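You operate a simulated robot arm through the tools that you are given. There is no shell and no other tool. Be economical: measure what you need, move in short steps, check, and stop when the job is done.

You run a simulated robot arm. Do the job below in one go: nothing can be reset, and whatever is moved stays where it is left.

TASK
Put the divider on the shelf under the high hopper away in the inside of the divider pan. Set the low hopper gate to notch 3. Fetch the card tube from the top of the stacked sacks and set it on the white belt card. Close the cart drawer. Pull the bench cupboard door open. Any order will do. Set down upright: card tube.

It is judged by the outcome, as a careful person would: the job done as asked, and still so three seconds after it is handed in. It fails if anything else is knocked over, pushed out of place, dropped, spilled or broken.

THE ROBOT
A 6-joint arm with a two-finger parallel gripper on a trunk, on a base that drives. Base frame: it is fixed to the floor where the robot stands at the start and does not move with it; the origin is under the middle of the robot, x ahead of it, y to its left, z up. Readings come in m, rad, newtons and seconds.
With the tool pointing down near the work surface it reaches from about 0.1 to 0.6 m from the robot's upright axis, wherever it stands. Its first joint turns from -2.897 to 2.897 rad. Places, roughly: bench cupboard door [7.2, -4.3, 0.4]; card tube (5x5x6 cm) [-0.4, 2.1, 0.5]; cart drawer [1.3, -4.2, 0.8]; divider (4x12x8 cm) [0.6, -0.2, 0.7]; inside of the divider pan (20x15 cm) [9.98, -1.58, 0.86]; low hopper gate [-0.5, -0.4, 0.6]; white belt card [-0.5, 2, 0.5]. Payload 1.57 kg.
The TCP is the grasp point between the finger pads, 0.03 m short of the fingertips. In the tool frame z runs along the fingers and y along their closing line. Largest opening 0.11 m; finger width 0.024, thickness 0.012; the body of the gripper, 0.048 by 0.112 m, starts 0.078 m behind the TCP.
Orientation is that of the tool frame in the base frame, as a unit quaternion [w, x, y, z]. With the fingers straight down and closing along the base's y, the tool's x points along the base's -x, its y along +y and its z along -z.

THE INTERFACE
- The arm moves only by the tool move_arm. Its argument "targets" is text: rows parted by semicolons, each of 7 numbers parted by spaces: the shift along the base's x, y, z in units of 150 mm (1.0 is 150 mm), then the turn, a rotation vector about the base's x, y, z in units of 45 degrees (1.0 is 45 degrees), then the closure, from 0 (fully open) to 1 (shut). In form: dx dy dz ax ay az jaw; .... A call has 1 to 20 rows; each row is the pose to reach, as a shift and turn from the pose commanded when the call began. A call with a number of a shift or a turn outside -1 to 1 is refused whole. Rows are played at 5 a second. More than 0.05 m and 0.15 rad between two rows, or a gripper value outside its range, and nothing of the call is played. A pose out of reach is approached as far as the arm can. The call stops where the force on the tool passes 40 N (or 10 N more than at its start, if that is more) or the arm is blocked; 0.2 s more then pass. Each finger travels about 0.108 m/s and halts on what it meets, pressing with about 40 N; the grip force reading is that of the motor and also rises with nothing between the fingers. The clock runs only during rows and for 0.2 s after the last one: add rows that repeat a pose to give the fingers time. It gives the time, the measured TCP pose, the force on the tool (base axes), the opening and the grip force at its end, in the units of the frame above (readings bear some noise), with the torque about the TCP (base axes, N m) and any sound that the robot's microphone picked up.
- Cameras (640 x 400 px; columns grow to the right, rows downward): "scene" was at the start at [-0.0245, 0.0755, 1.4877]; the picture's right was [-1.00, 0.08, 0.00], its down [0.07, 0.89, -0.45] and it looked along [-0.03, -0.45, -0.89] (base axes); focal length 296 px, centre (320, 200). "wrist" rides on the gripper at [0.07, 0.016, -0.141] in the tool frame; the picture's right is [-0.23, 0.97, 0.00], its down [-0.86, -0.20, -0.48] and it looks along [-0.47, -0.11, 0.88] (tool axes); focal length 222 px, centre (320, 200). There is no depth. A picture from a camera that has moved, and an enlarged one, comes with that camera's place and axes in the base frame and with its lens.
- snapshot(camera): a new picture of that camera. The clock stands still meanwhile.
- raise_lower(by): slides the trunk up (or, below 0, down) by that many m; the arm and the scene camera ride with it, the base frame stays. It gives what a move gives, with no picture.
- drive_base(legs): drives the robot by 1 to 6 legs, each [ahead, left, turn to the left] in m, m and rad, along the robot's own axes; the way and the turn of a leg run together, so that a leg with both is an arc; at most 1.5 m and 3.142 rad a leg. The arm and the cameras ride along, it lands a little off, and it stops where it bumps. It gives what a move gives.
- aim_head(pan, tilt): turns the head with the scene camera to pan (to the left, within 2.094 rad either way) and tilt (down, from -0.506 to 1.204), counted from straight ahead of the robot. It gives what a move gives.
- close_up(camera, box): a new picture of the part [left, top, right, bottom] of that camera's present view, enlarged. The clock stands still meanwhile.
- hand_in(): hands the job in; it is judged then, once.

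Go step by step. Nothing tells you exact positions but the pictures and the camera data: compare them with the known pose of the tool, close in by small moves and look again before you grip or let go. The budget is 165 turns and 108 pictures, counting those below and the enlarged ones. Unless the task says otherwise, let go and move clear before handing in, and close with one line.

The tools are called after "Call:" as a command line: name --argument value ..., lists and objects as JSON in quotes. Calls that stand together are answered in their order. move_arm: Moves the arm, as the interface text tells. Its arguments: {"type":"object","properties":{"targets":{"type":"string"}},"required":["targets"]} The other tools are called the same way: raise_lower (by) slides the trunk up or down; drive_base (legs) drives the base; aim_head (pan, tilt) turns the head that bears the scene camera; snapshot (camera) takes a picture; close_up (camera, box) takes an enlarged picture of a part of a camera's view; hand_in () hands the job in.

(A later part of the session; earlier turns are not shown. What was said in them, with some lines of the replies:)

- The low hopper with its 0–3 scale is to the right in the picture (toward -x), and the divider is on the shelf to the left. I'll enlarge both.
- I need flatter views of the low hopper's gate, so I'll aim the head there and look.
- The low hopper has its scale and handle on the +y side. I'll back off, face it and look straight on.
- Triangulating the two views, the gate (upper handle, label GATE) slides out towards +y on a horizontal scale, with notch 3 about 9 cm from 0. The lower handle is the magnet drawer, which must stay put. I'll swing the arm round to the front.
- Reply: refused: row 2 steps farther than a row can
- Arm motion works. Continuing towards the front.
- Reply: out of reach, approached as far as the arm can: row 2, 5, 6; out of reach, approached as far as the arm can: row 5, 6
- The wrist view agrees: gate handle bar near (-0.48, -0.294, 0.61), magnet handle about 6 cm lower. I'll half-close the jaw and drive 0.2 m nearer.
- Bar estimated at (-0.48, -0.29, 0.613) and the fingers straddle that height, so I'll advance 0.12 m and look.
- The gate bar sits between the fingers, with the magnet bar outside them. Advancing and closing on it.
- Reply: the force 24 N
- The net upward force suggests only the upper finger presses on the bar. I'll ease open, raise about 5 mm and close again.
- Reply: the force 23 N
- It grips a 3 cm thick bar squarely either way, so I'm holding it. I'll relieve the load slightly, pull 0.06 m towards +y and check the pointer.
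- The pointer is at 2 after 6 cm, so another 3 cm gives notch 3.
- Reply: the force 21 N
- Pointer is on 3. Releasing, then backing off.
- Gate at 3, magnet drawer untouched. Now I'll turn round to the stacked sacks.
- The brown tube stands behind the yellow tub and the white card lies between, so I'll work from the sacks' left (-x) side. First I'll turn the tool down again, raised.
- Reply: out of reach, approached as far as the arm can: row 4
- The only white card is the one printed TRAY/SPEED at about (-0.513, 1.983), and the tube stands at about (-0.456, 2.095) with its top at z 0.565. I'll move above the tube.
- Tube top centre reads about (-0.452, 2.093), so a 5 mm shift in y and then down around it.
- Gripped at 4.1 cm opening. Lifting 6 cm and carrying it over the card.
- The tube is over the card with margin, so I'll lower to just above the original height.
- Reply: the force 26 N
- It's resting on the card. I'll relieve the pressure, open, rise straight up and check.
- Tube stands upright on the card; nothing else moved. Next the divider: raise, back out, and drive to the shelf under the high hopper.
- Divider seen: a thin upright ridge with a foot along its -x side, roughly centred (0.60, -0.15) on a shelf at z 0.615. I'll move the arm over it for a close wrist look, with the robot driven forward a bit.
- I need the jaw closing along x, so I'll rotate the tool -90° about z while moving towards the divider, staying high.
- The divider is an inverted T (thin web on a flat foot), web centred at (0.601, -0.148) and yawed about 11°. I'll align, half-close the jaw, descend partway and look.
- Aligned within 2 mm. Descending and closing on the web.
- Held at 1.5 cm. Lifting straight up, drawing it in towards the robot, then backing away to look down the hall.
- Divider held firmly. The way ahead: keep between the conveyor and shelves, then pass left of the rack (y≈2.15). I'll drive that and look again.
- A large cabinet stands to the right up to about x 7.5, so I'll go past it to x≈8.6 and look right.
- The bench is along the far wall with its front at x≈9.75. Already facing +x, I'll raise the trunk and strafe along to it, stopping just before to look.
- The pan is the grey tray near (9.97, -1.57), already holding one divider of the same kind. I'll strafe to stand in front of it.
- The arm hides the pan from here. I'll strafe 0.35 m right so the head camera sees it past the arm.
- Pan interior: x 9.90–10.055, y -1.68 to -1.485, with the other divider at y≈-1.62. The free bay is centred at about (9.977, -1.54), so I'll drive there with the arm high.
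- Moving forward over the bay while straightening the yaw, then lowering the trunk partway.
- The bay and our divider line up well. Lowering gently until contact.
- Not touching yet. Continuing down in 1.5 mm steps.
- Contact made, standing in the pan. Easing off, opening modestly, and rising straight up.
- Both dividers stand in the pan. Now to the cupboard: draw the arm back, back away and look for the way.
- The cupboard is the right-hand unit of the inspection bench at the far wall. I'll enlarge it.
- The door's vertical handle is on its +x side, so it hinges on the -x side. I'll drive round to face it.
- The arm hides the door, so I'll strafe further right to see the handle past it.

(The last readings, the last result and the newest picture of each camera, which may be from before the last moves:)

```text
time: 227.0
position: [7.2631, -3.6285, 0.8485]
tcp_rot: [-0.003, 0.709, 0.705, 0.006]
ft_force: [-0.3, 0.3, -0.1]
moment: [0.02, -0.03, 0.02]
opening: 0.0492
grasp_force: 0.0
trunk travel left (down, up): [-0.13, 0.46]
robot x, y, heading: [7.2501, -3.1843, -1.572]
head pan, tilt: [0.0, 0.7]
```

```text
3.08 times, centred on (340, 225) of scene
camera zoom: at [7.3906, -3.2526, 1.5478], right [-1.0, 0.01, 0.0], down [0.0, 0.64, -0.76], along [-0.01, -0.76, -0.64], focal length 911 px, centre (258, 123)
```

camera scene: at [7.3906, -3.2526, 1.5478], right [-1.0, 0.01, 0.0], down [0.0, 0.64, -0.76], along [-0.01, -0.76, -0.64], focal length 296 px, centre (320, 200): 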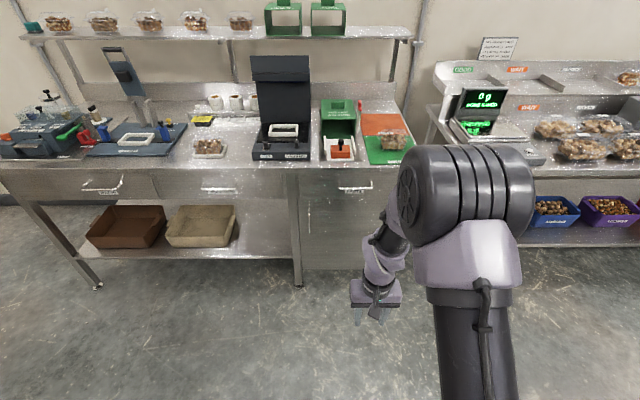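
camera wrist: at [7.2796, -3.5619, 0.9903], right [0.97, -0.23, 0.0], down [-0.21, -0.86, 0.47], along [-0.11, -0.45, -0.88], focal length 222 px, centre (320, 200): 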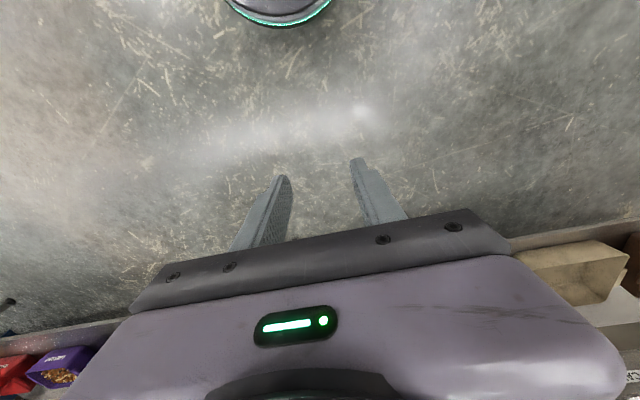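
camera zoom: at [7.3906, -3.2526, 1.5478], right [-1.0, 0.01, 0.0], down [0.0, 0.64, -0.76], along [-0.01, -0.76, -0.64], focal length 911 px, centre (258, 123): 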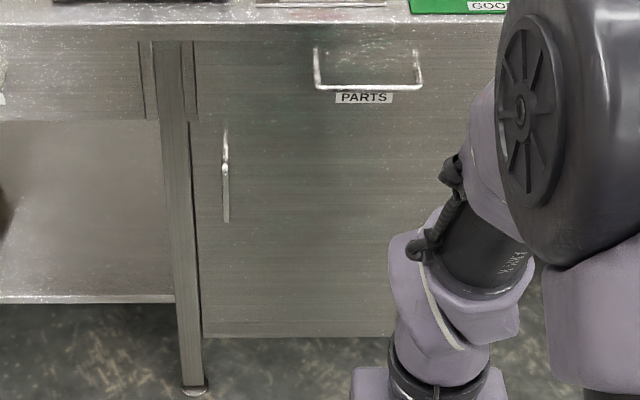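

Handle bar is vertical at about (7.43, -4.266), z 0.49–0.615. I'll pitch the tool forward, jaw closing along x, at handle height.

Call:
move_arm --targets "0 -0.05 -0.15 -0.167 0 0 0.2; 0 -0.1 -0.3 -0.333 0 0 0.2; 0 -0.15 -0.45 -0.5 0 0 0.2; 0 -0.2 -0.6 -0.667 0 0 0.2; 0 -0.25 -0.75 -0.833 0 0 0.2; 0 -0.3 -0.9 -1 0 0 0.2"

Call:
move_arm --targets "0 0 -0.15 -0.167 0 0 0.2; 0 0 -0.3 -0.333 0 0 0.2; 0 0 -0.45 -0.5 0 0 0.2; 0 0 -0.6 -0.667 0 0 0.2; 0 0 -0.75 -0.833 0 0 0.2; 0 0 -0.9 -1 0 0 0.2"

Call:
snapshot --camera "wrist"

Call:
snapshot --camera "scene"

```text
time: 228.4
position: [7.2629, -3.6744, 0.7157]
tcp_rot: [0.268, 0.656, 0.654, -0.265]
ft_force: [0.7, -0.2, 0.0]
moment: [-0.01, 0.01, -0.01]
opening: 0.0876
grasp_force: 0.0
trunk travel left (down, up): [-0.13, 0.46]
robot x, y, heading: [7.2517, -3.1875, -1.581]
head pan, tilt: [0.0, 0.7]
```

```text
time: 229.8
position: [7.2641, -3.6837, 0.6268]
tcp_rot: [0.499, 0.504, 0.503, -0.494]
ft_force: [0.2, -0.6, 0.1]
moment: [0.01, -0.02, -0.01]
opening: 0.0879
grasp_force: 0.0
out of reach, approached as far as the arm can: row 6
trunk travel left (down, up): [-0.13, 0.46]
robot x, y, heading: [7.2516, -3.1824, -1.581]
head pan, tilt: [0.0, 0.7]
```

```text
37 pictures are left
camera wrist: at [7.2813, -3.5426, 0.5587], right [0.97, 0.0, 0.23], down [-0.21, 0.47, 0.86], along [-0.11, -0.88, 0.45], focal length 222 px, centre (320, 200)
```

wrist: 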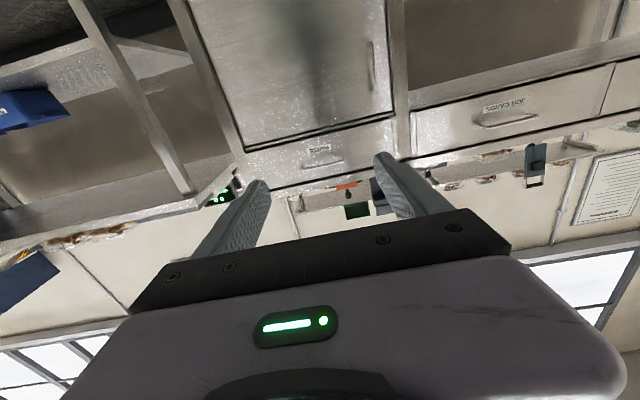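

```text
36 pictures are left
camera scene: at [7.391, -3.2526, 1.5478], right [-1.0, 0.01, 0.0], down [0.0, 0.64, -0.76], along [-0.01, -0.76, -0.64], focal length 296 px, centre (320, 200)
```

scene: 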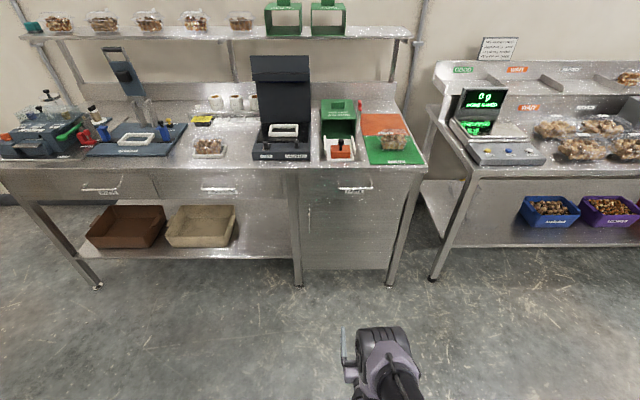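

The handle fix agrees from a third view: (7.43, -4.266, 0.55), with the door hinged near x≈7.0. I'll lower the trunk to handle height and drive closer.

Call:
raise_lower --by -0.075

Call:
drive_base --legs '[[0, 0.13, 0.01], [0.43, 0, 0]]'

Call:
snapshot --camera "wrist"

Call:
close_up --camera "scene" --box '[240, 200, 440, 400]'

```text
time: 230.9
position: [7.2629, -3.684, 0.552]
tcp_rot: [0.499, 0.504, 0.503, -0.494]
ft_force: [-0.6, 0.9, 0.1]
moment: [0.04, -0.03, 0.03]
opening: 0.088
grasp_force: 0.1
trunk travel left (down, up): [-0.055, 0.535]
robot x, y, heading: [7.251, -3.1874, -1.577]
head pan, tilt: [0.0, 0.7]
```

```text
time: 234.3
position: [7.4073, -4.0953, 0.5518]
tcp_rot: [0.503, 0.5, 0.507, -0.49]
ft_force: [-0.5, 0.5, -0.9]
moment: [0.02, 0.0, 0.01]
opening: 0.088
grasp_force: 0.1
trunk travel left (down, up): [-0.055, 0.535]
robot x, y, heading: [7.3862, -3.5905, -1.56]
head pan, tilt: [0.0, 0.7]
```

```text
35 pictures are left
camera wrist: at [7.421, -3.9531, 0.4839], right [0.97, 0.02, 0.23], down [-0.21, 0.46, 0.86], along [-0.09, -0.89, 0.45], focal length 222 px, centre (320, 200)
```

wrist: 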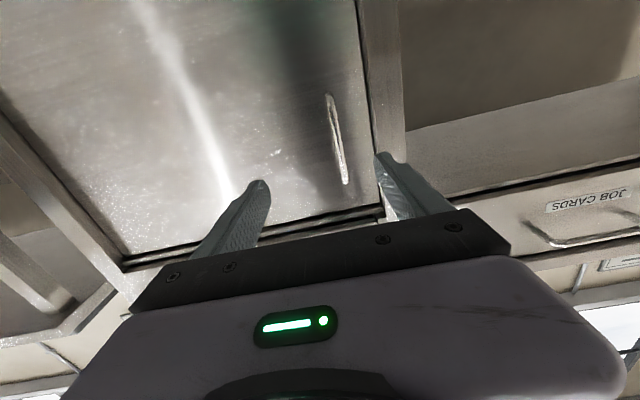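

```text
2.00 times, centred on (340, 300) of scene
camera zoom: at [7.5252, -3.661, 1.4727], right [-1.0, -0.01, 0.0], down [-0.01, 0.64, -0.76], along [0.01, -0.76, -0.64], focal length 592 px, centre (280, 0)
```

zoom: 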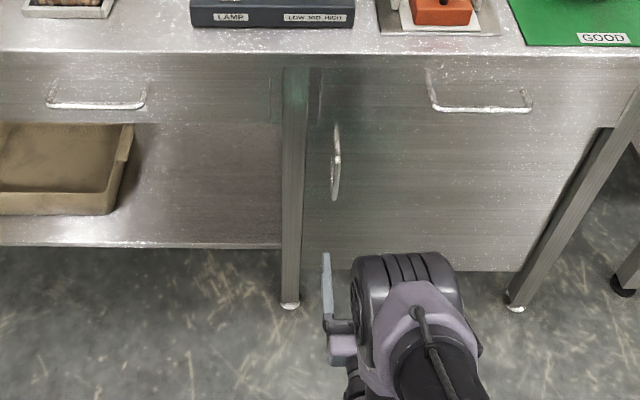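

Scene and wrist agree: bar at x 7.434, y -4.267. I'll narrow the jaw and ease forward around the bar.

Call:
move_arm --targets "0.06 -0.1 0 0 0 0 0.4; 0.12 -0.2 0 0 0 0 0.58; 0.18 -0.4 0.02 0 0 0 0.58; 0.18 -0.6 0.03 0 0 0 0.58; 0.18 -0.75 0.03 0 0 0 0.58"

Call:
snapshot --camera "wrist"

```text
time: 235.6
position: [7.433, -4.2079, 0.5564]
tcp_rot: [0.503, 0.499, 0.508, -0.489]
ft_force: [-0.4, 0.8, -0.4]
moment: [-0.01, -0.01, 0.03]
opening: 0.0462
grasp_force: 0.0
trunk travel left (down, up): [-0.055, 0.535]
robot x, y, heading: [7.3824, -3.5964, -1.56]
head pan, tilt: [0.0, 0.7]
```

```text
33 pictures are left
camera wrist: at [7.4474, -4.0666, 0.489], right [0.97, 0.02, 0.23], down [-0.21, 0.46, 0.86], along [-0.09, -0.89, 0.45], focal length 222 px, centre (320, 200)
```

wrist: 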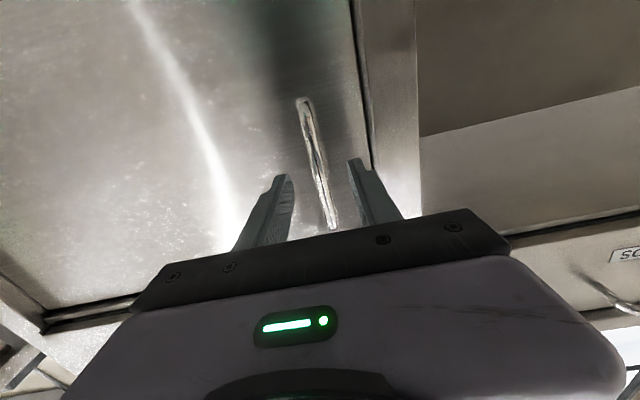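

Centred on the bar. Advancing 5.5 cm and closing.

Call:
move_arm --targets "0 -0.15 0 0 0 0 0.58; 0 -0.3 0 0 0 0 0.58; 0 -0.37 0 0 0 0 0.58; 0 -0.37 0 0 0 0 0.8; 0 -0.37 0 0 0 0 1; 0 -0.37 0 0 0 0 1"

```text
time: 236.7
position: [7.4327, -4.2577, 0.5624]
tcp_rot: [0.501, 0.501, 0.509, -0.489]
ft_force: [20.1, 12.4, 6.7]
moment: [0.12, 0.01, -1.36]
opening: 0.0144
grasp_force: 30.1
out of reach, approached as far as the arm can: row 2, 3, 4, 5
trunk travel left (down, up): [-0.055, 0.535]
robot x, y, heading: [7.3818, -3.5936, -1.555]
head pan, tilt: [0.0, 0.7]
stopped in row 5: the force on the tool passed its limit at 46 N (the readings are from after the stop); the commanded pose is now the measured one
```

Gripping the bar. Pulling along the door's arc with the tool yawing along.

Call:
move_arm --targets "-0.02 0.12 0 0 0 0.055 1; -0.053 0.247 0 0 0 0.111 1; -0.087 0.37 0 0 0 0.167 1; -0.127 0.493 0 0 0 0.222 1; -0.17 0.613 0 0 0 0.278 1; -0.22 0.733 0 0 0 0.333 1; -0.31 0.913 0 0 0 0.42 1"

Call:
snapshot --camera "scene"

```text
time: 237.1
position: [7.4334, -4.2484, 0.5632]
tcp_rot: [0.508, 0.494, 0.515, -0.483]
ft_force: [2.9, -0.8, 1.1]
moment: [0.08, 0.23, 0.06]
opening: 0.0115
grasp_force: 29.3
trunk travel left (down, up): [-0.055, 0.535]
robot x, y, heading: [7.3809, -3.5976, -1.563]
head pan, tilt: [0.0, 0.7]
stopped in row 1: the force on the tool passed its limit at 42 N (the readings are from after the stop); the commanded pose is now the measured one
```

```text
32 pictures are left
camera scene: at [7.5258, -3.6606, 1.4727], right [-1.0, -0.01, 0.0], down [-0.01, 0.64, -0.76], along [0.01, -0.76, -0.64], focal length 296 px, centre (320, 200)
```

scene: 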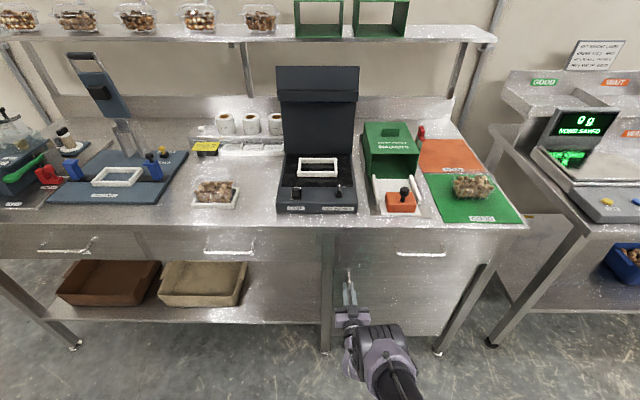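

The pull hit the force limit once (probably the catch or a grip settling). Trying again with a straight pull in small steps.

Call:
move_arm --targets "0 0 0 0 0 0 1; 0 0.04 0 0 0 0 1; 0 0.08 0 0 0 0 1; 0 0.14 0 0 0 0.03 1; -0.02 0.22 0 0 0 0.08 1"

Call:
close_up --camera "scene" --box '[310, 220, 510, 370]'

```text
time: 238.3
position: [7.4283, -4.2167, 0.5634]
tcp_rot: [0.523, 0.478, 0.531, -0.465]
ft_force: [5.9, 0.8, -0.9]
moment: [-0.16, 0.41, -0.08]
opening: 0.0119
grasp_force: 29.1
trunk travel left (down, up): [-0.055, 0.535]
robot x, y, heading: [7.38, -3.5957, -1.556]
head pan, tilt: [0.0, 0.7]
```

```text
2.67 times, centred on (410, 295) of scene
camera zoom: at [7.5261, -3.6604, 1.4726], right [-1.0, -0.01, 0.0], down [-0.01, 0.64, -0.76], along [0.01, -0.76, -0.64], focal length 790 px, centre (80, -53)
```

zoom: 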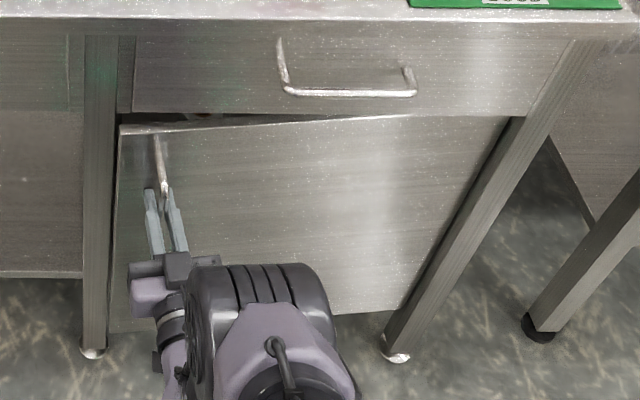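

The door is swinging. Continuing along the arc.

Call:
move_arm --targets "-0.035 0.125 0 0 0 0.055 1; -0.075 0.245 0 0 0 0.107 1; -0.125 0.37 0 0 0 0.165 1; -0.18 0.49 0 0 0 0.218 1; -0.24 0.61 0 0 0 0.275 1; -0.3 0.723 0 0 0 0.33 1; -0.355 0.81 0 0 0 0.375 1; -0.413 0.9 0 0 0 0.42 1"

Call:
snapshot --camera "scene"

```text
time: 239.1
position: [7.4184, -4.1659, 0.5636]
tcp_rot: [0.552, 0.442, 0.561, -0.431]
ft_force: [4.6, 1.9, 0.5]
moment: [-0.53, 0.05, 0.09]
opening: 0.0119
grasp_force: 29.1
trunk travel left (down, up): [-0.055, 0.535]
robot x, y, heading: [7.3828, -3.5962, -1.556]
head pan, tilt: [0.0, 0.7]
stopped in row 3: the force on the tool passed its limit at 44 N (the readings are from after the stop); the commanded pose is now the measured one
```

```text
30 pictures are left
camera scene: at [7.5266, -3.66, 1.4727], right [-1.0, -0.01, 0.0], down [-0.01, 0.64, -0.76], along [0.01, -0.76, -0.64], focal length 296 px, centre (320, 200)
```

scene: 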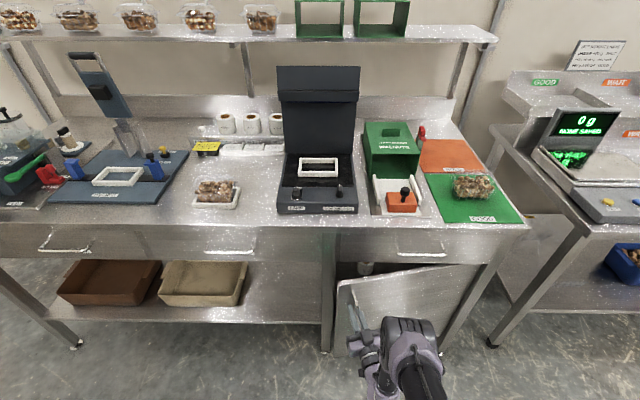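

The door is about 12° open, and the last stop looks like resistance to speed. I'll repeat with finer rows.

Call:
move_arm --targets "-0.012 0.05 0 0 0 0.022 1; -0.027 0.1 0 0 0 0.044 1; -0.042 0.15 0 0 0 0.066 1; -0.06 0.2 0 0 0 0.088 1; -0.08 0.25 0 0 0 0.11 1; -0.1 0.3 0 0 0 0.132 1; -0.12 0.35 0 0 0 0.154 1; -0.14 0.4 0 0 0 0.176 1; -0.16 0.445 0 0 0 0.198 1; -0.18 0.49 0 0 0 0.22 1; -0.205 0.54 0 0 0 0.242 1; -0.23 0.585 0 0 0 0.264 1; -0.255 0.63 0 0 0 0.286 1; -0.28 0.68 0 0 0 0.31 1; -0.3 0.72 0 0 0 0.33 1; -0.33 0.765 0 0 0 0.355 1; -0.36 0.81 0 0 0 0.38 1; -0.385 0.855 0 0 0 0.4 1; -0.413 0.9 0 0 0 0.42 1"

Call:
snapshot --camera "scene"

```text
time: 243.1
position: [7.3529, -4.0322, 0.5619]
tcp_rot: [0.614, 0.347, 0.624, -0.336]
ft_force: [-29.2, -20.8, 8.2]
moment: [-0.52, 0.17, 0.21]
opening: 0.0118
grasp_force: 29.4
trunk travel left (down, up): [-0.055, 0.535]
robot x, y, heading: [7.3873, -3.5951, -1.556]
head pan, tilt: [0.0, 0.7]
```

```text
29 pictures are left
camera scene: at [7.5239, -3.6611, 1.4728], right [-1.0, -0.01, 0.0], down [-0.01, 0.64, -0.76], along [0.01, -0.76, -0.64], focal length 296 px, centre (320, 200)
```

scene: 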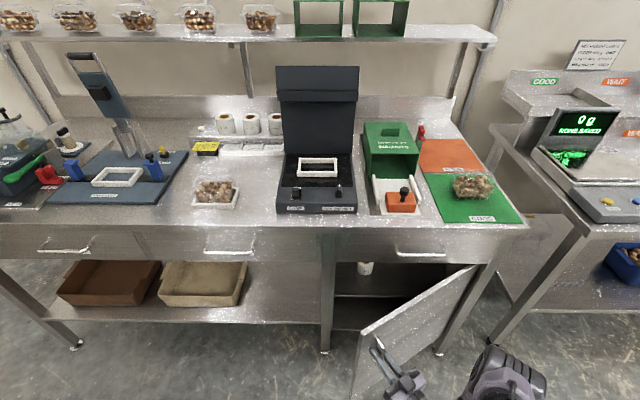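

The door is about 35° open and the arm is near its inner limit. I'll carry on by driving the base back and to the right along the arc while holding the handle.

Call:
drive_base --legs '[[-0.05, -0.06, 0], [-0.05, -0.07, 0]]'

Call:
snapshot --camera "scene"

```text
time: 244.2
position: [7.3059, -3.976, 0.5614]
tcp_rot: [0.62, 0.341, 0.627, -0.325]
ft_force: [1.1, 0.1, 6.8]
moment: [-0.23, 0.68, 0.01]
opening: 0.0122
grasp_force: 29.5
trunk travel left (down, up): [-0.055, 0.535]
robot x, y, heading: [7.3271, -3.5486, -1.549]
head pan, tilt: [0.0, 0.7]
stopped in leg 1: the force on the tool passed its limit at 51 N (the readings are from after the stop); the commanded pose is now the measured one
```

```text
28 pictures are left
camera scene: at [7.4683, -3.6103, 1.4728], right [-1.0, -0.02, 0.0], down [-0.01, 0.64, -0.77], along [0.01, -0.77, -0.64], focal length 296 px, centre (320, 200)
```

scene: 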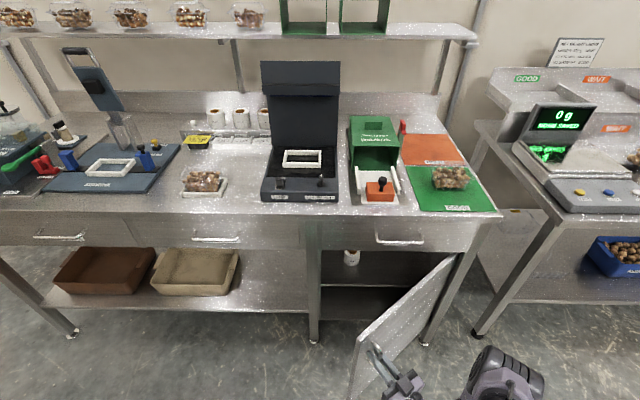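

That works and relieved the load. Repeating in small legs.

Call:
drive_base --legs '[[-0.035, -0.045, 0]]'

Call:
drive_base --legs '[[-0.03, -0.05, 0]]'

Call:
snapshot --camera "scene"

```text
time: 245.5
position: [7.2626, -3.9394, 0.562]
tcp_rot: [0.623, 0.339, 0.627, -0.323]
ft_force: [0.9, 1.8, 4.1]
moment: [-0.35, 0.65, 0.0]
opening: 0.0122
grasp_force: 29.8
trunk travel left (down, up): [-0.055, 0.535]
robot x, y, heading: [7.2827, -3.5114, -1.551]
head pan, tilt: [0.0, 0.7]
stopped in leg 1: the force on the tool passed its limit at 41 N (the readings are from after the stop); the commanded pose is now the measured one
```

```text
time: 246.8
position: [7.2139, -3.905, 0.5621]
tcp_rot: [0.624, 0.339, 0.626, -0.321]
ft_force: [2.6, 2.9, 5.0]
moment: [-0.41, 0.63, 0.03]
opening: 0.0126
grasp_force: 29.7
trunk travel left (down, up): [-0.055, 0.535]
robot x, y, heading: [7.2309, -3.4798, -1.552]
head pan, tilt: [0.0, 0.7]
stopped in leg 1: the force on the tool passed its limit at 41 N (the readings are from after the stop); the commanded pose is now the measured one
```

```text
27 pictures are left
camera scene: at [7.3713, -3.5437, 1.4727], right [-1.0, -0.02, 0.0], down [-0.01, 0.64, -0.77], along [0.01, -0.77, -0.64], focal length 296 px, centre (320, 200)
```

scene: 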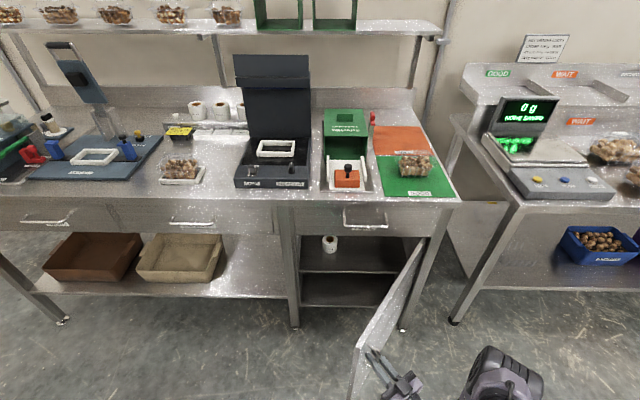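

The door is about 55° open. Two more small legs, then release.

Call:
drive_base --legs '[[-0.022, -0.05, 0]]'

Call:
drive_base --legs '[[-0.018, -0.05, 0]]'

Call:
drive_base --legs '[[-0.012, -0.05, 0]]'

Call:
snapshot --camera "scene"

Call:
snapshot --camera "wrist"

```text
time: 248.1
position: [7.1672, -3.8827, 0.561]
tcp_rot: [0.625, 0.338, 0.627, -0.318]
ft_force: [1.9, 4.3, 5.5]
moment: [-0.26, 0.83, -0.03]
opening: 0.0125
grasp_force: 29.3
trunk travel left (down, up): [-0.055, 0.535]
robot x, y, heading: [7.1764, -3.4577, -1.557]
head pan, tilt: [0.0, 0.7]
stopped in leg 1: the force on the tool passed its limit at 42 N (the readings are from after the stop); the commanded pose is now the measured one
```

```text
time: 249.1
position: [7.118, -3.8633, 0.5613]
tcp_rot: [0.626, 0.339, 0.627, -0.317]
ft_force: [8.6, 27.8, -0.5]
moment: [-0.68, 0.39, -0.06]
opening: 0.0125
grasp_force: 29.2
trunk travel left (down, up): [-0.055, 0.535]
robot x, y, heading: [7.1298, -3.4419, -1.544]
head pan, tilt: [0.0, 0.7]
```

```text
time: 250.0
position: [7.0664, -3.8531, 0.5612]
tcp_rot: [0.626, 0.338, 0.627, -0.316]
ft_force: [3.9, 25.0, 2.2]
moment: [-0.68, 0.35, -0.05]
opening: 0.0127
grasp_force: 29.6
trunk travel left (down, up): [-0.055, 0.535]
robot x, y, heading: [7.075, -3.4297, -1.554]
head pan, tilt: [0.0, 0.7]
```

```text
26 pictures are left
camera scene: at [7.22, -3.493, 1.4728], right [-1.0, -0.02, 0.0], down [-0.01, 0.64, -0.77], along [0.02, -0.77, -0.64], focal length 296 px, centre (320, 200)
```

scene: 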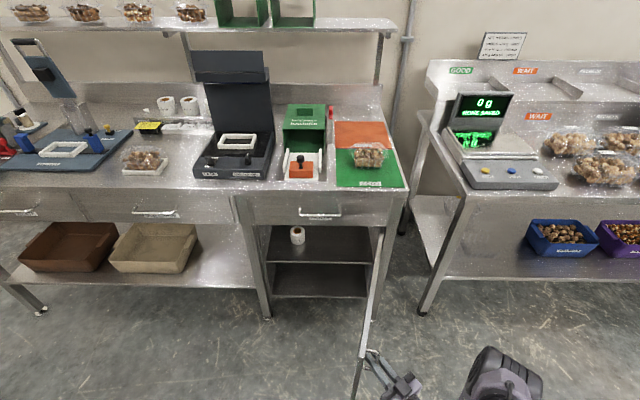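

```text
25 pictures are left
camera wrist: at [7.0005, -3.7268, 0.4938], right [0.8, 0.55, 0.25], down [-0.45, 0.26, 0.86], along [0.4, -0.8, 0.45], focal length 222 px, centre (320, 200)
```

wrist: 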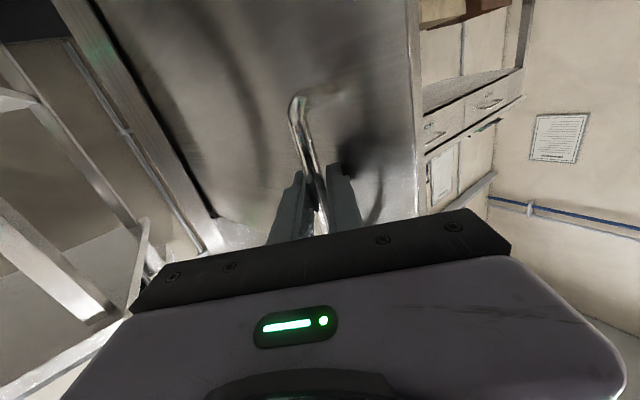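

The door stands about 85° open. Releasing just a little, then backing out along the tool direction.

Call:
move_arm --targets "0 0 0 0 0 0 0.85; 0 0 0 0 0 0 0.7; 0 0 0 0 0 0 0.7"

Call:
drive_base --legs '[[-0.2, -0.14, 0]]'

Call:
snapshot --camera "scene"

```text
time: 250.8
position: [7.065, -3.8535, 0.56]
tcp_rot: [0.626, 0.34, 0.627, -0.316]
ft_force: [-0.4, 0.0, -0.6]
moment: [0.0, 0.0, -0.01]
opening: 0.0333
grasp_force: 0.0
trunk travel left (down, up): [-0.055, 0.535]
robot x, y, heading: [7.0813, -3.4293, -1.55]
head pan, tilt: [0.0, 0.7]
```

```text
time: 252.6
position: [6.9237, -3.6532, 0.5607]
tcp_rot: [0.625, 0.341, 0.626, -0.318]
ft_force: [-1.1, 0.9, -0.3]
moment: [-0.02, 0.0, 0.01]
opening: 0.033
grasp_force: 0.1
trunk travel left (down, up): [-0.055, 0.535]
robot x, y, heading: [6.9393, -3.2351, -1.557]
head pan, tilt: [0.0, 0.7]
```

```text
24 pictures are left
camera scene: at [7.0788, -3.2958, 1.4727], right [-1.0, -0.02, 0.0], down [-0.01, 0.64, -0.76], along [0.01, -0.76, -0.64], focal length 296 px, centre (320, 200)
```

scene: 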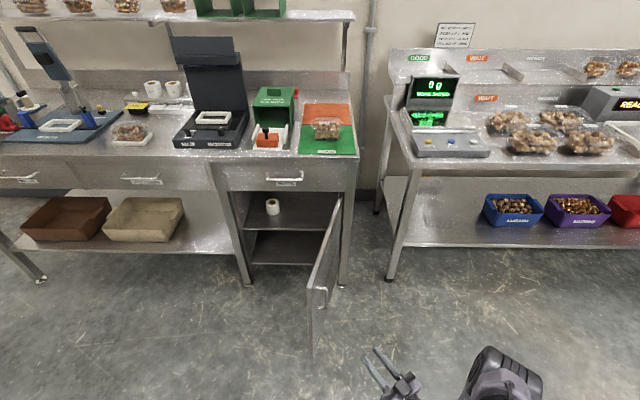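

Door open and free. Now look along the corridor towards the cart at x≈1.3.

Call:
aim_head --pan -1.57 --tilt 0.3

Call:
snapshot --camera "scene"

```text
time: 254.2
position: [6.9239, -3.6529, 0.5609]
tcp_rot: [0.625, 0.34, 0.626, -0.318]
ft_force: [-0.9, 0.2, 0.7]
moment: [0.01, 0.02, -0.01]
opening: 0.033
grasp_force: 0.0
trunk travel left (down, up): [-0.055, 0.535]
robot x, y, heading: [6.938, -3.2301, -1.557]
head pan, tilt: [-1.571, 0.3]
```

```text
23 pictures are left
camera scene: at [6.984, -3.2124, 1.5088], right [-0.02, 1.0, 0.0], down [0.3, 0.01, -0.96], along [-0.96, -0.02, -0.3], focal length 296 px, centre (320, 200)
```

scene: 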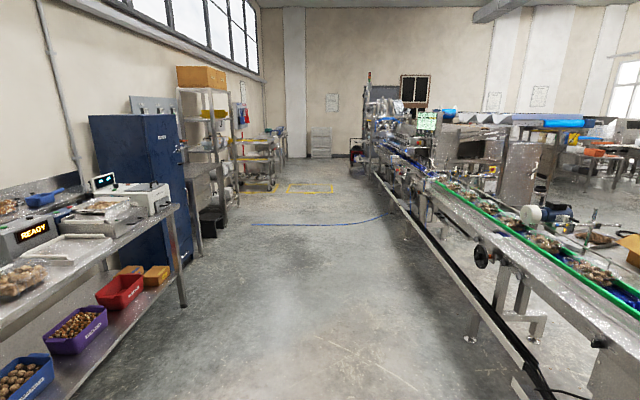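

The corridor is clear at y≈-3.25 apart from a thin blue hose or line across the floor near x 3.2. I'll strafe up to it and look.

Call:
drive_base --legs '[[0, -1.4, 0], [0, -1.4, -0.01]]'

Call:
aim_head --pan -1.3 --tilt 0.4

Call:
snapshot --camera "scene"

```text
time: 268.1
position: [4.0624, -3.7157, 0.5606]
tcp_rot: [0.626, 0.339, 0.627, -0.315]
ft_force: [0.1, -0.1, -0.7]
moment: [-0.03, 0.03, 0.02]
opening: 0.0331
grasp_force: 0.0
trunk travel left (down, up): [-0.055, 0.535]
robot x, y, heading: [4.0756, -3.2936, -1.547]
head pan, tilt: [-1.571, 0.3]
```

```text
time: 268.9
position: [4.0623, -3.7153, 0.5597]
tcp_rot: [0.626, 0.339, 0.627, -0.316]
ft_force: [0.6, 0.3, 0.0]
moment: [-0.01, -0.04, -0.04]
opening: 0.0329
grasp_force: 0.1
trunk travel left (down, up): [-0.055, 0.535]
robot x, y, heading: [4.07, -3.2907, -1.554]
head pan, tilt: [-1.3, 0.4]
```

```text
22 pictures are left
camera scene: at [4.1247, -3.2979, 1.4996], right [-0.29, 0.96, 0.0], down [0.37, 0.11, -0.92], along [-0.88, -0.26, -0.39], focal length 296 px, centre (320, 200)
```

scene: 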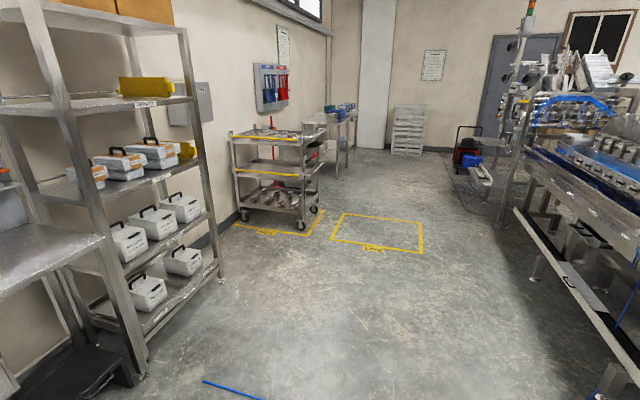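

Call:
close_up --camera "scene" --box '[215, 115, 345, 235]'

Call:
close_up --camera "scene" --box '[180, 300, 400, 400]'

```text
3.33 times, centred on (280, 175) of scene
camera zoom: at [4.1247, -3.2979, 1.4996], right [-0.29, 0.96, 0.0], down [0.37, 0.11, -0.92], along [-0.88, -0.26, -0.39], focal length 987 px, centre (453, 283)
```

zoom: 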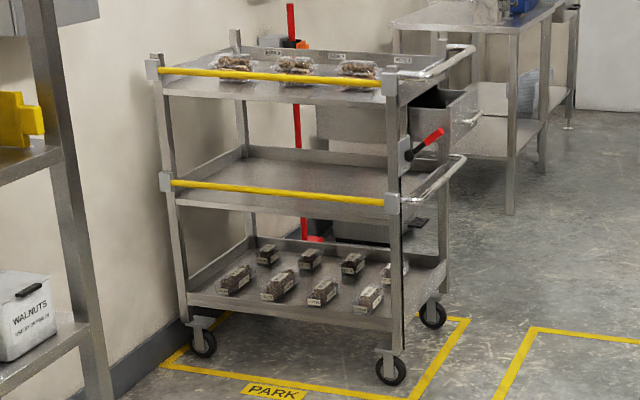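

```text
2.91 times, centred on (290, 350) of scene
camera zoom: at [4.1247, -3.2979, 1.4996], right [-0.29, 0.96, 0.0], down [0.37, 0.11, -0.92], along [-0.88, -0.26, -0.39], focal length 862 px, centre (407, -236)
```

zoom: 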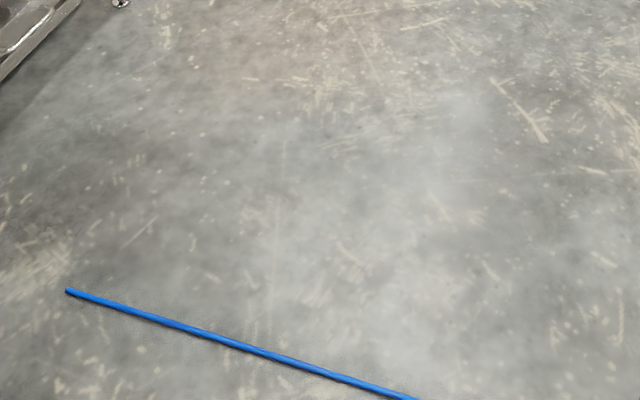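

The drawer sticks out towards +y beneath the cart's top tray, between the push bars. I'll strafe on to stand in front of it.

Call:
drive_base --legs '[[-0.05, -1.4, -0.01], [-0.05, -1.3, -0.01]]'

Call:
aim_head --pan 0 --tilt 0.6

Call:
snapshot --camera "scene"

```text
time: 282.1
position: [1.3293, -3.6652, 0.5605]
tcp_rot: [0.627, 0.337, 0.628, -0.314]
ft_force: [0.2, -0.1, -0.3]
moment: [0.0, -0.02, -0.01]
opening: 0.0329
grasp_force: 0.0
trunk travel left (down, up): [-0.055, 0.535]
robot x, y, heading: [1.3392, -3.2431, -1.545]
head pan, tilt: [-1.3, 0.4]
```

```text
time: 283.6
position: [1.3294, -3.6665, 0.5607]
tcp_rot: [0.628, 0.336, 0.629, -0.313]
ft_force: [0.6, -0.3, -0.1]
moment: [0.02, 0.02, 0.04]
opening: 0.0331
grasp_force: 0.1
trunk travel left (down, up): [-0.055, 0.535]
robot x, y, heading: [1.3391, -3.2438, -1.541]
head pan, tilt: [0.0, 0.6]
```

```text
19 pictures are left
camera scene: at [1.48, -3.3092, 1.4814], right [-1.0, -0.03, 0.0], down [-0.02, 0.56, -0.83], along [0.02, -0.82, -0.56], focal length 296 px, centre (320, 200)
```

scene: 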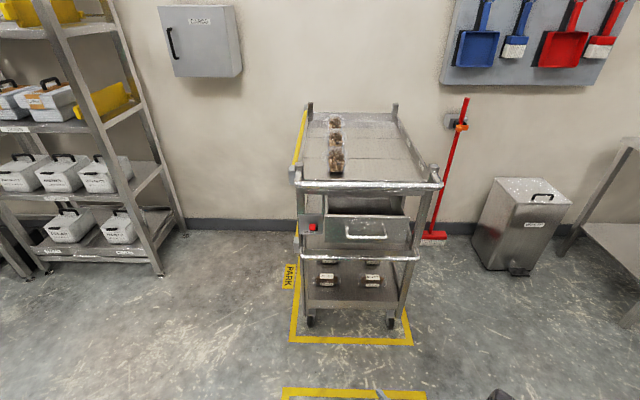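

Call:
close_up --camera "scene" --box '[280, 160, 450, 270]'

```text
3.64 times, centred on (365, 215) of scene
camera zoom: at [1.48, -3.3092, 1.4814], right [-1.0, -0.03, 0.0], down [-0.02, 0.56, -0.83], along [0.02, -0.82, -0.56], focal length 1077 px, centre (156, 146)
```

zoom: 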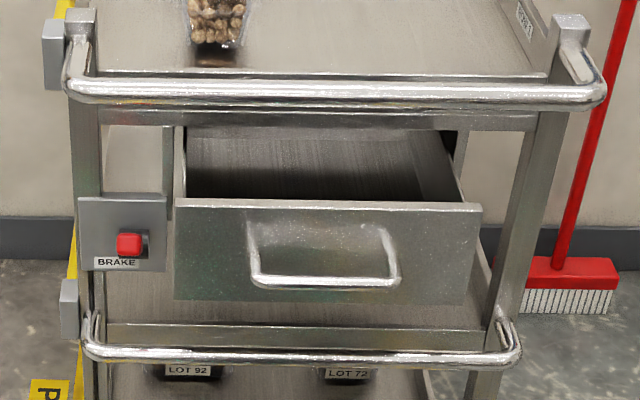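

Drawer face spans x 1.20–1.48, z 0.76–0.88, handle bar at (1.343, -4.067, 0.81); a BRAKE knob sits to its left, which I'll avoid. I'll straighten and close the tool, raise it, and approach.

Call:
move_arm --targets "0 -0.08 0 0 0 -0.125 1; 0 -0.16 0 0 0 -0.25 1; 0 -0.24 0 0 0 -0.375 1; 0 -0.3 0 0 0 -0.5 1; 0 -0.36 0 0 0 -0.625 1; 0 -0.42 0 0 0 -0.745 1"

Call:
raise_lower --by 0.255

Call:
drive_base --legs '[[0.26, 0.0, -0.03]]'

Call:
snapshot --camera "scene"

Call:
snapshot --camera "wrist"

```text
time: 285.0
position: [1.3287, -3.7293, 0.5594]
tcp_rot: [0.51, 0.503, 0.504, -0.481]
ft_force: [0.2, -0.9, -0.1]
moment: [0.02, -0.01, 0.04]
opening: 0.0001
grasp_force: 21.7
trunk travel left (down, up): [-0.055, 0.535]
robot x, y, heading: [1.3395, -3.2456, -1.545]
head pan, tilt: [0.0, 0.6]
```

```text
time: 287.6
position: [1.3287, -3.7289, 0.8158]
tcp_rot: [0.51, 0.503, 0.505, -0.481]
ft_force: [-0.7, 0.4, 0.6]
moment: [0.0, -0.03, -0.04]
opening: 0.0002
grasp_force: 21.7
trunk travel left (down, up): [-0.31, 0.28]
robot x, y, heading: [1.3369, -3.2431, -1.538]
head pan, tilt: [0.0, 0.6]
```

```text
time: 289.5
position: [1.3151, -3.9842, 0.8142]
tcp_rot: [0.502, 0.512, 0.496, -0.489]
ft_force: [-0.6, -1.4, 0.1]
moment: [0.0, 0.01, 0.01]
opening: 0.0
grasp_force: 21.3
trunk travel left (down, up): [-0.31, 0.28]
robot x, y, heading: [1.3411, -3.4979, -1.579]
head pan, tilt: [0.0, 0.6]
```

```text
17 pictures are left
camera scene: at [1.4809, -3.5703, 1.7363], right [-1.0, 0.0, 0.0], down [0.0, 0.57, -0.82], along [0.0, -0.82, -0.57], focal length 296 px, centre (320, 200)
```

scene: 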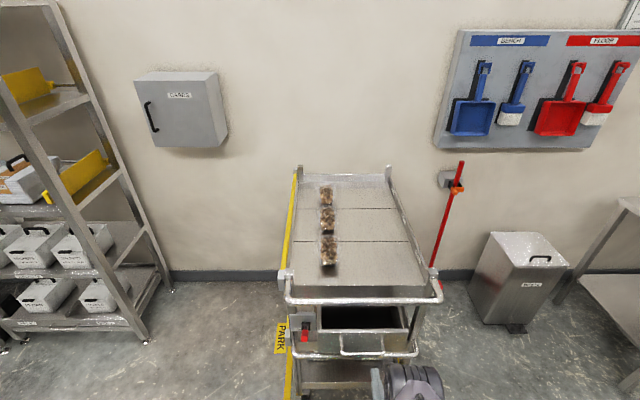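

```text
16 pictures are left
camera wrist: at [1.3348, -3.8434, 0.748], right [0.97, -0.01, 0.26], down [-0.22, 0.46, 0.86], along [-0.12, -0.89, 0.45], focal length 222 px, centre (320, 200)
```

wrist: 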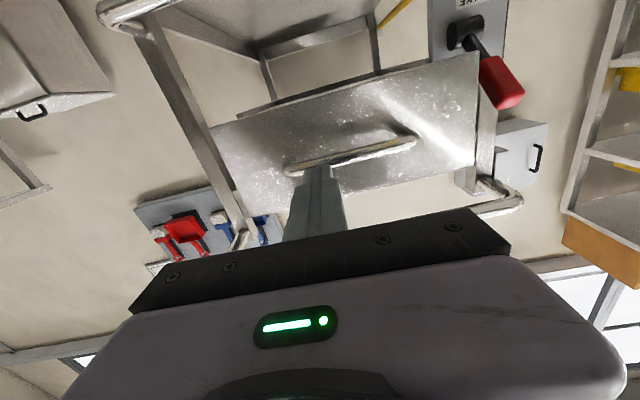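

The handle centre is about 3.5 cm to +x of the fingertips. I'll shift, then press forward in small rows, watching force.

Call:
move_arm --targets "0.12 0 0.02 0 0 0 1; 0.22 0 0.03 0 0 0 1; 0.22 -0.1 0.03 0 0 0 1; 0.22 -0.2 0.03 0 0 0 1; 0.22 -0.27 0.03 0 0 0 1; 0.22 -0.32 0.03 0 0 0 1; 0.22 -0.37 0.03 0 0 0 1; 0.22 -0.42 0.03 0 0 0 1; 0.22 -0.47 0.03 0 0 0 1; 0.22 -0.52 0.03 0 0 0 1"

Call:
snapshot --camera "scene"

```text
time: 291.7
position: [1.3473, -4.063, 0.8209]
tcp_rot: [0.502, 0.512, 0.496, -0.49]
ft_force: [-0.9, 0.6, -0.4]
moment: [0.0, -0.02, -0.01]
opening: 0.0001
grasp_force: 21.0
trunk travel left (down, up): [-0.31, 0.28]
robot x, y, heading: [1.3414, -3.4969, -1.577]
head pan, tilt: [0.0, 0.6]
```

```text
15 pictures are left
camera scene: at [1.4808, -3.5691, 1.7364], right [-1.0, 0.0, 0.0], down [0.0, 0.56, -0.83], along [0.0, -0.83, -0.56], focal length 296 px, centre (320, 200)
```

scene: 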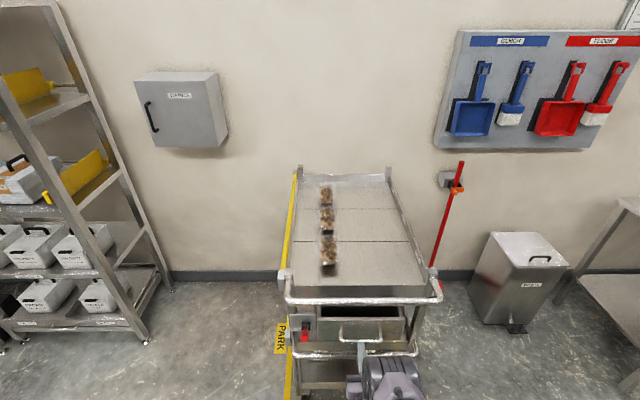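

No noticeable force yet; cart unmoved. Continuing in small rows.

Call:
move_arm --targets "0 -0.05 0 0 0 0 1; 0 -0.1 0 0 0 0 1; 0 -0.15 0 0 0 0 1; 0 -0.2 0 0 0 0 1; 0 -0.25 0 0 0 0 1; 0 -0.3 0 0 0 0 1; 0 -0.35 0 0 0 0 1; 0 -0.4 0 0 0 0 1"

Call:
close_up --camera "scene" --box '[270, 260, 460, 390]'

```text
time: 293.5
position: [1.3481, -4.1215, 0.8201]
tcp_rot: [0.502, 0.513, 0.496, -0.489]
ft_force: [0.1, 0.1, 0.4]
moment: [0.02, -0.01, 0.02]
opening: 0.0001
grasp_force: 21.3
trunk travel left (down, up): [-0.31, 0.28]
robot x, y, heading: [1.3417, -3.4982, -1.576]
head pan, tilt: [0.0, 0.6]
```

```text
3.08 times, centred on (365, 325) of scene
camera zoom: at [1.481, -3.569, 1.7364], right [-1.0, 0.0, 0.0], down [0.0, 0.56, -0.83], along [0.0, -0.83, -0.56], focal length 911 px, centre (182, -185)
```

zoom: 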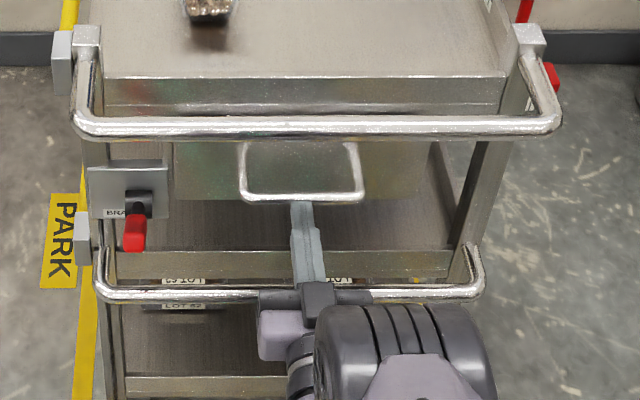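

The drawer has slid most of the way in. Pressing on until it meets its stop.

Call:
move_arm --targets "0 -0.03 0 0 0 0 1; 0 -0.06 0 0 0 0 1; 0 -0.09 0 0 0 0 1; 0 -0.12 0 0 0 0 1; 0 -0.15 0 0 0 0 1; 0 -0.18 0 0 0 0 1"

Call:
close_up --camera "scene" --box '[270, 260, 460, 390]'

```text
time: 294.9
position: [1.3466, -4.1457, 0.8207]
tcp_rot: [0.502, 0.512, 0.496, -0.489]
ft_force: [-1.1, 21.9, 3.9]
moment: [0.01, -0.1, 0.02]
opening: 0.0
grasp_force: 21.1
trunk travel left (down, up): [-0.31, 0.28]
robot x, y, heading: [1.3409, -3.4979, -1.578]
head pan, tilt: [0.0, 0.6]
```

```text
3.08 times, centred on (365, 325) of scene
camera zoom: at [1.4806, -3.5653, 1.7366], right [-1.0, 0.0, 0.0], down [0.0, 0.56, -0.83], along [0.0, -0.83, -0.56], focal length 911 px, centre (182, -185)
```

zoom: 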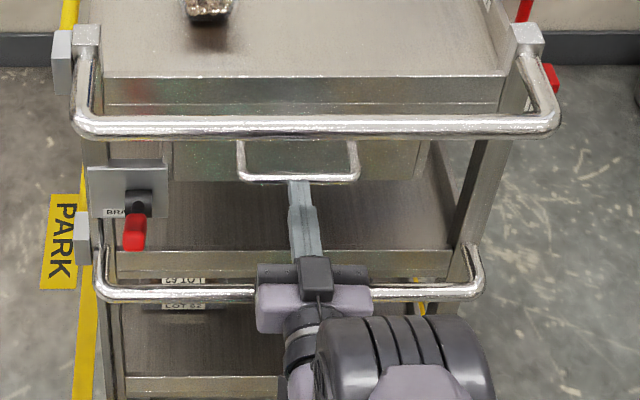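

Force has risen to 22 N with the cart unmoved, which looks like the stop. One tiny extra press to confirm.

Call:
move_arm --targets "0 -0.01 0 0 0 0 1; 0 -0.02 0 0 0 0 1"

```text
time: 295.5
position: [1.3467, -4.1457, 0.8211]
tcp_rot: [0.501, 0.513, 0.496, -0.49]
ft_force: [-0.8, 23.1, 15.4]
moment: [-0.42, -0.06, 0.07]
opening: 0.0
grasp_force: 21.2
trunk travel left (down, up): [-0.31, 0.28]
robot x, y, heading: [1.3379, -3.4981, -1.575]
head pan, tilt: [0.0, 0.6]
stopped in row 2: the force on the tool passed its limit at 42 N (the readings are from after the stop); the commanded pose is now the measured one
```

Firm stop, no further travel. Withdrawing and checking.

Call:
move_arm --targets "0 0.1 0 0 0 0 1; 0 0.35 0 0 0 0 1; 0 0.6 0 0 0 0 1; 0 0.85 0 0 0 0 1"

Call:
drive_base --legs '[[-0.35, 0, 0]]'

Call:
snapshot --camera "wrist"

Call:
close_up --camera "scene" --box '[270, 170, 460, 330]'

```text
time: 296.5
position: [1.3491, -4.0219, 0.8177]
tcp_rot: [0.5, 0.513, 0.496, -0.489]
ft_force: [-0.3, -0.2, 1.1]
moment: [0.02, 0.0, -0.02]
opening: 0.0
grasp_force: 21.2
trunk travel left (down, up): [-0.31, 0.28]
robot x, y, heading: [1.3395, -3.5002, -1.574]
head pan, tilt: [0.0, 0.6]
```

```text
time: 298.7
position: [1.3504, -3.6752, 0.8189]
tcp_rot: [0.501, 0.514, 0.497, -0.489]
ft_force: [-0.5, 0.0, -0.1]
moment: [-0.01, 0.01, 0.0]
opening: 0.0
grasp_force: 21.3
trunk travel left (down, up): [-0.31, 0.28]
robot x, y, heading: [1.3452, -3.1509, -1.574]
head pan, tilt: [0.0, 0.6]
```

```text
12 pictures are left
camera wrist: at [1.3699, -3.5335, 0.7513], right [0.97, -0.01, 0.25], down [-0.22, 0.46, 0.86], along [-0.13, -0.89, 0.45], focal length 222 px, centre (320, 200)
```

wrist: 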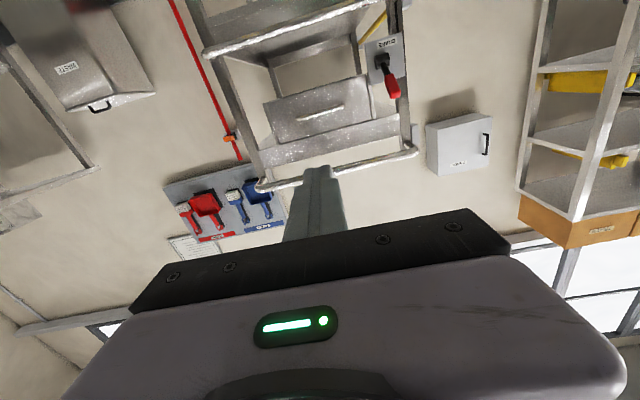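

```text
2.50 times, centred on (365, 250) of scene
camera zoom: at [1.4826, -3.2208, 1.7364], right [-1.0, 0.01, 0.0], down [0.0, 0.56, -0.83], along [-0.01, -0.83, -0.56], focal length 740 px, centre (208, 75)
```

zoom: 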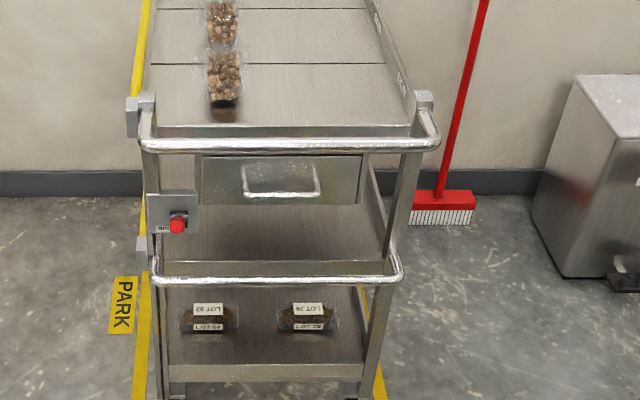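

The drawer is shut, the cart hasn't moved, and the arm is clear. All five tasks have been done and checked, so I'm handing in.

Call:
hand_in

```text
The job is handed in.
```

The job is handed in with all five tasks done: the divider stands in the pan beside the one already there, the low hopper gate is at notch 3, the card tube stands upright on the white card, the cart drawer is shut, and the cupboard door is about 85° open.
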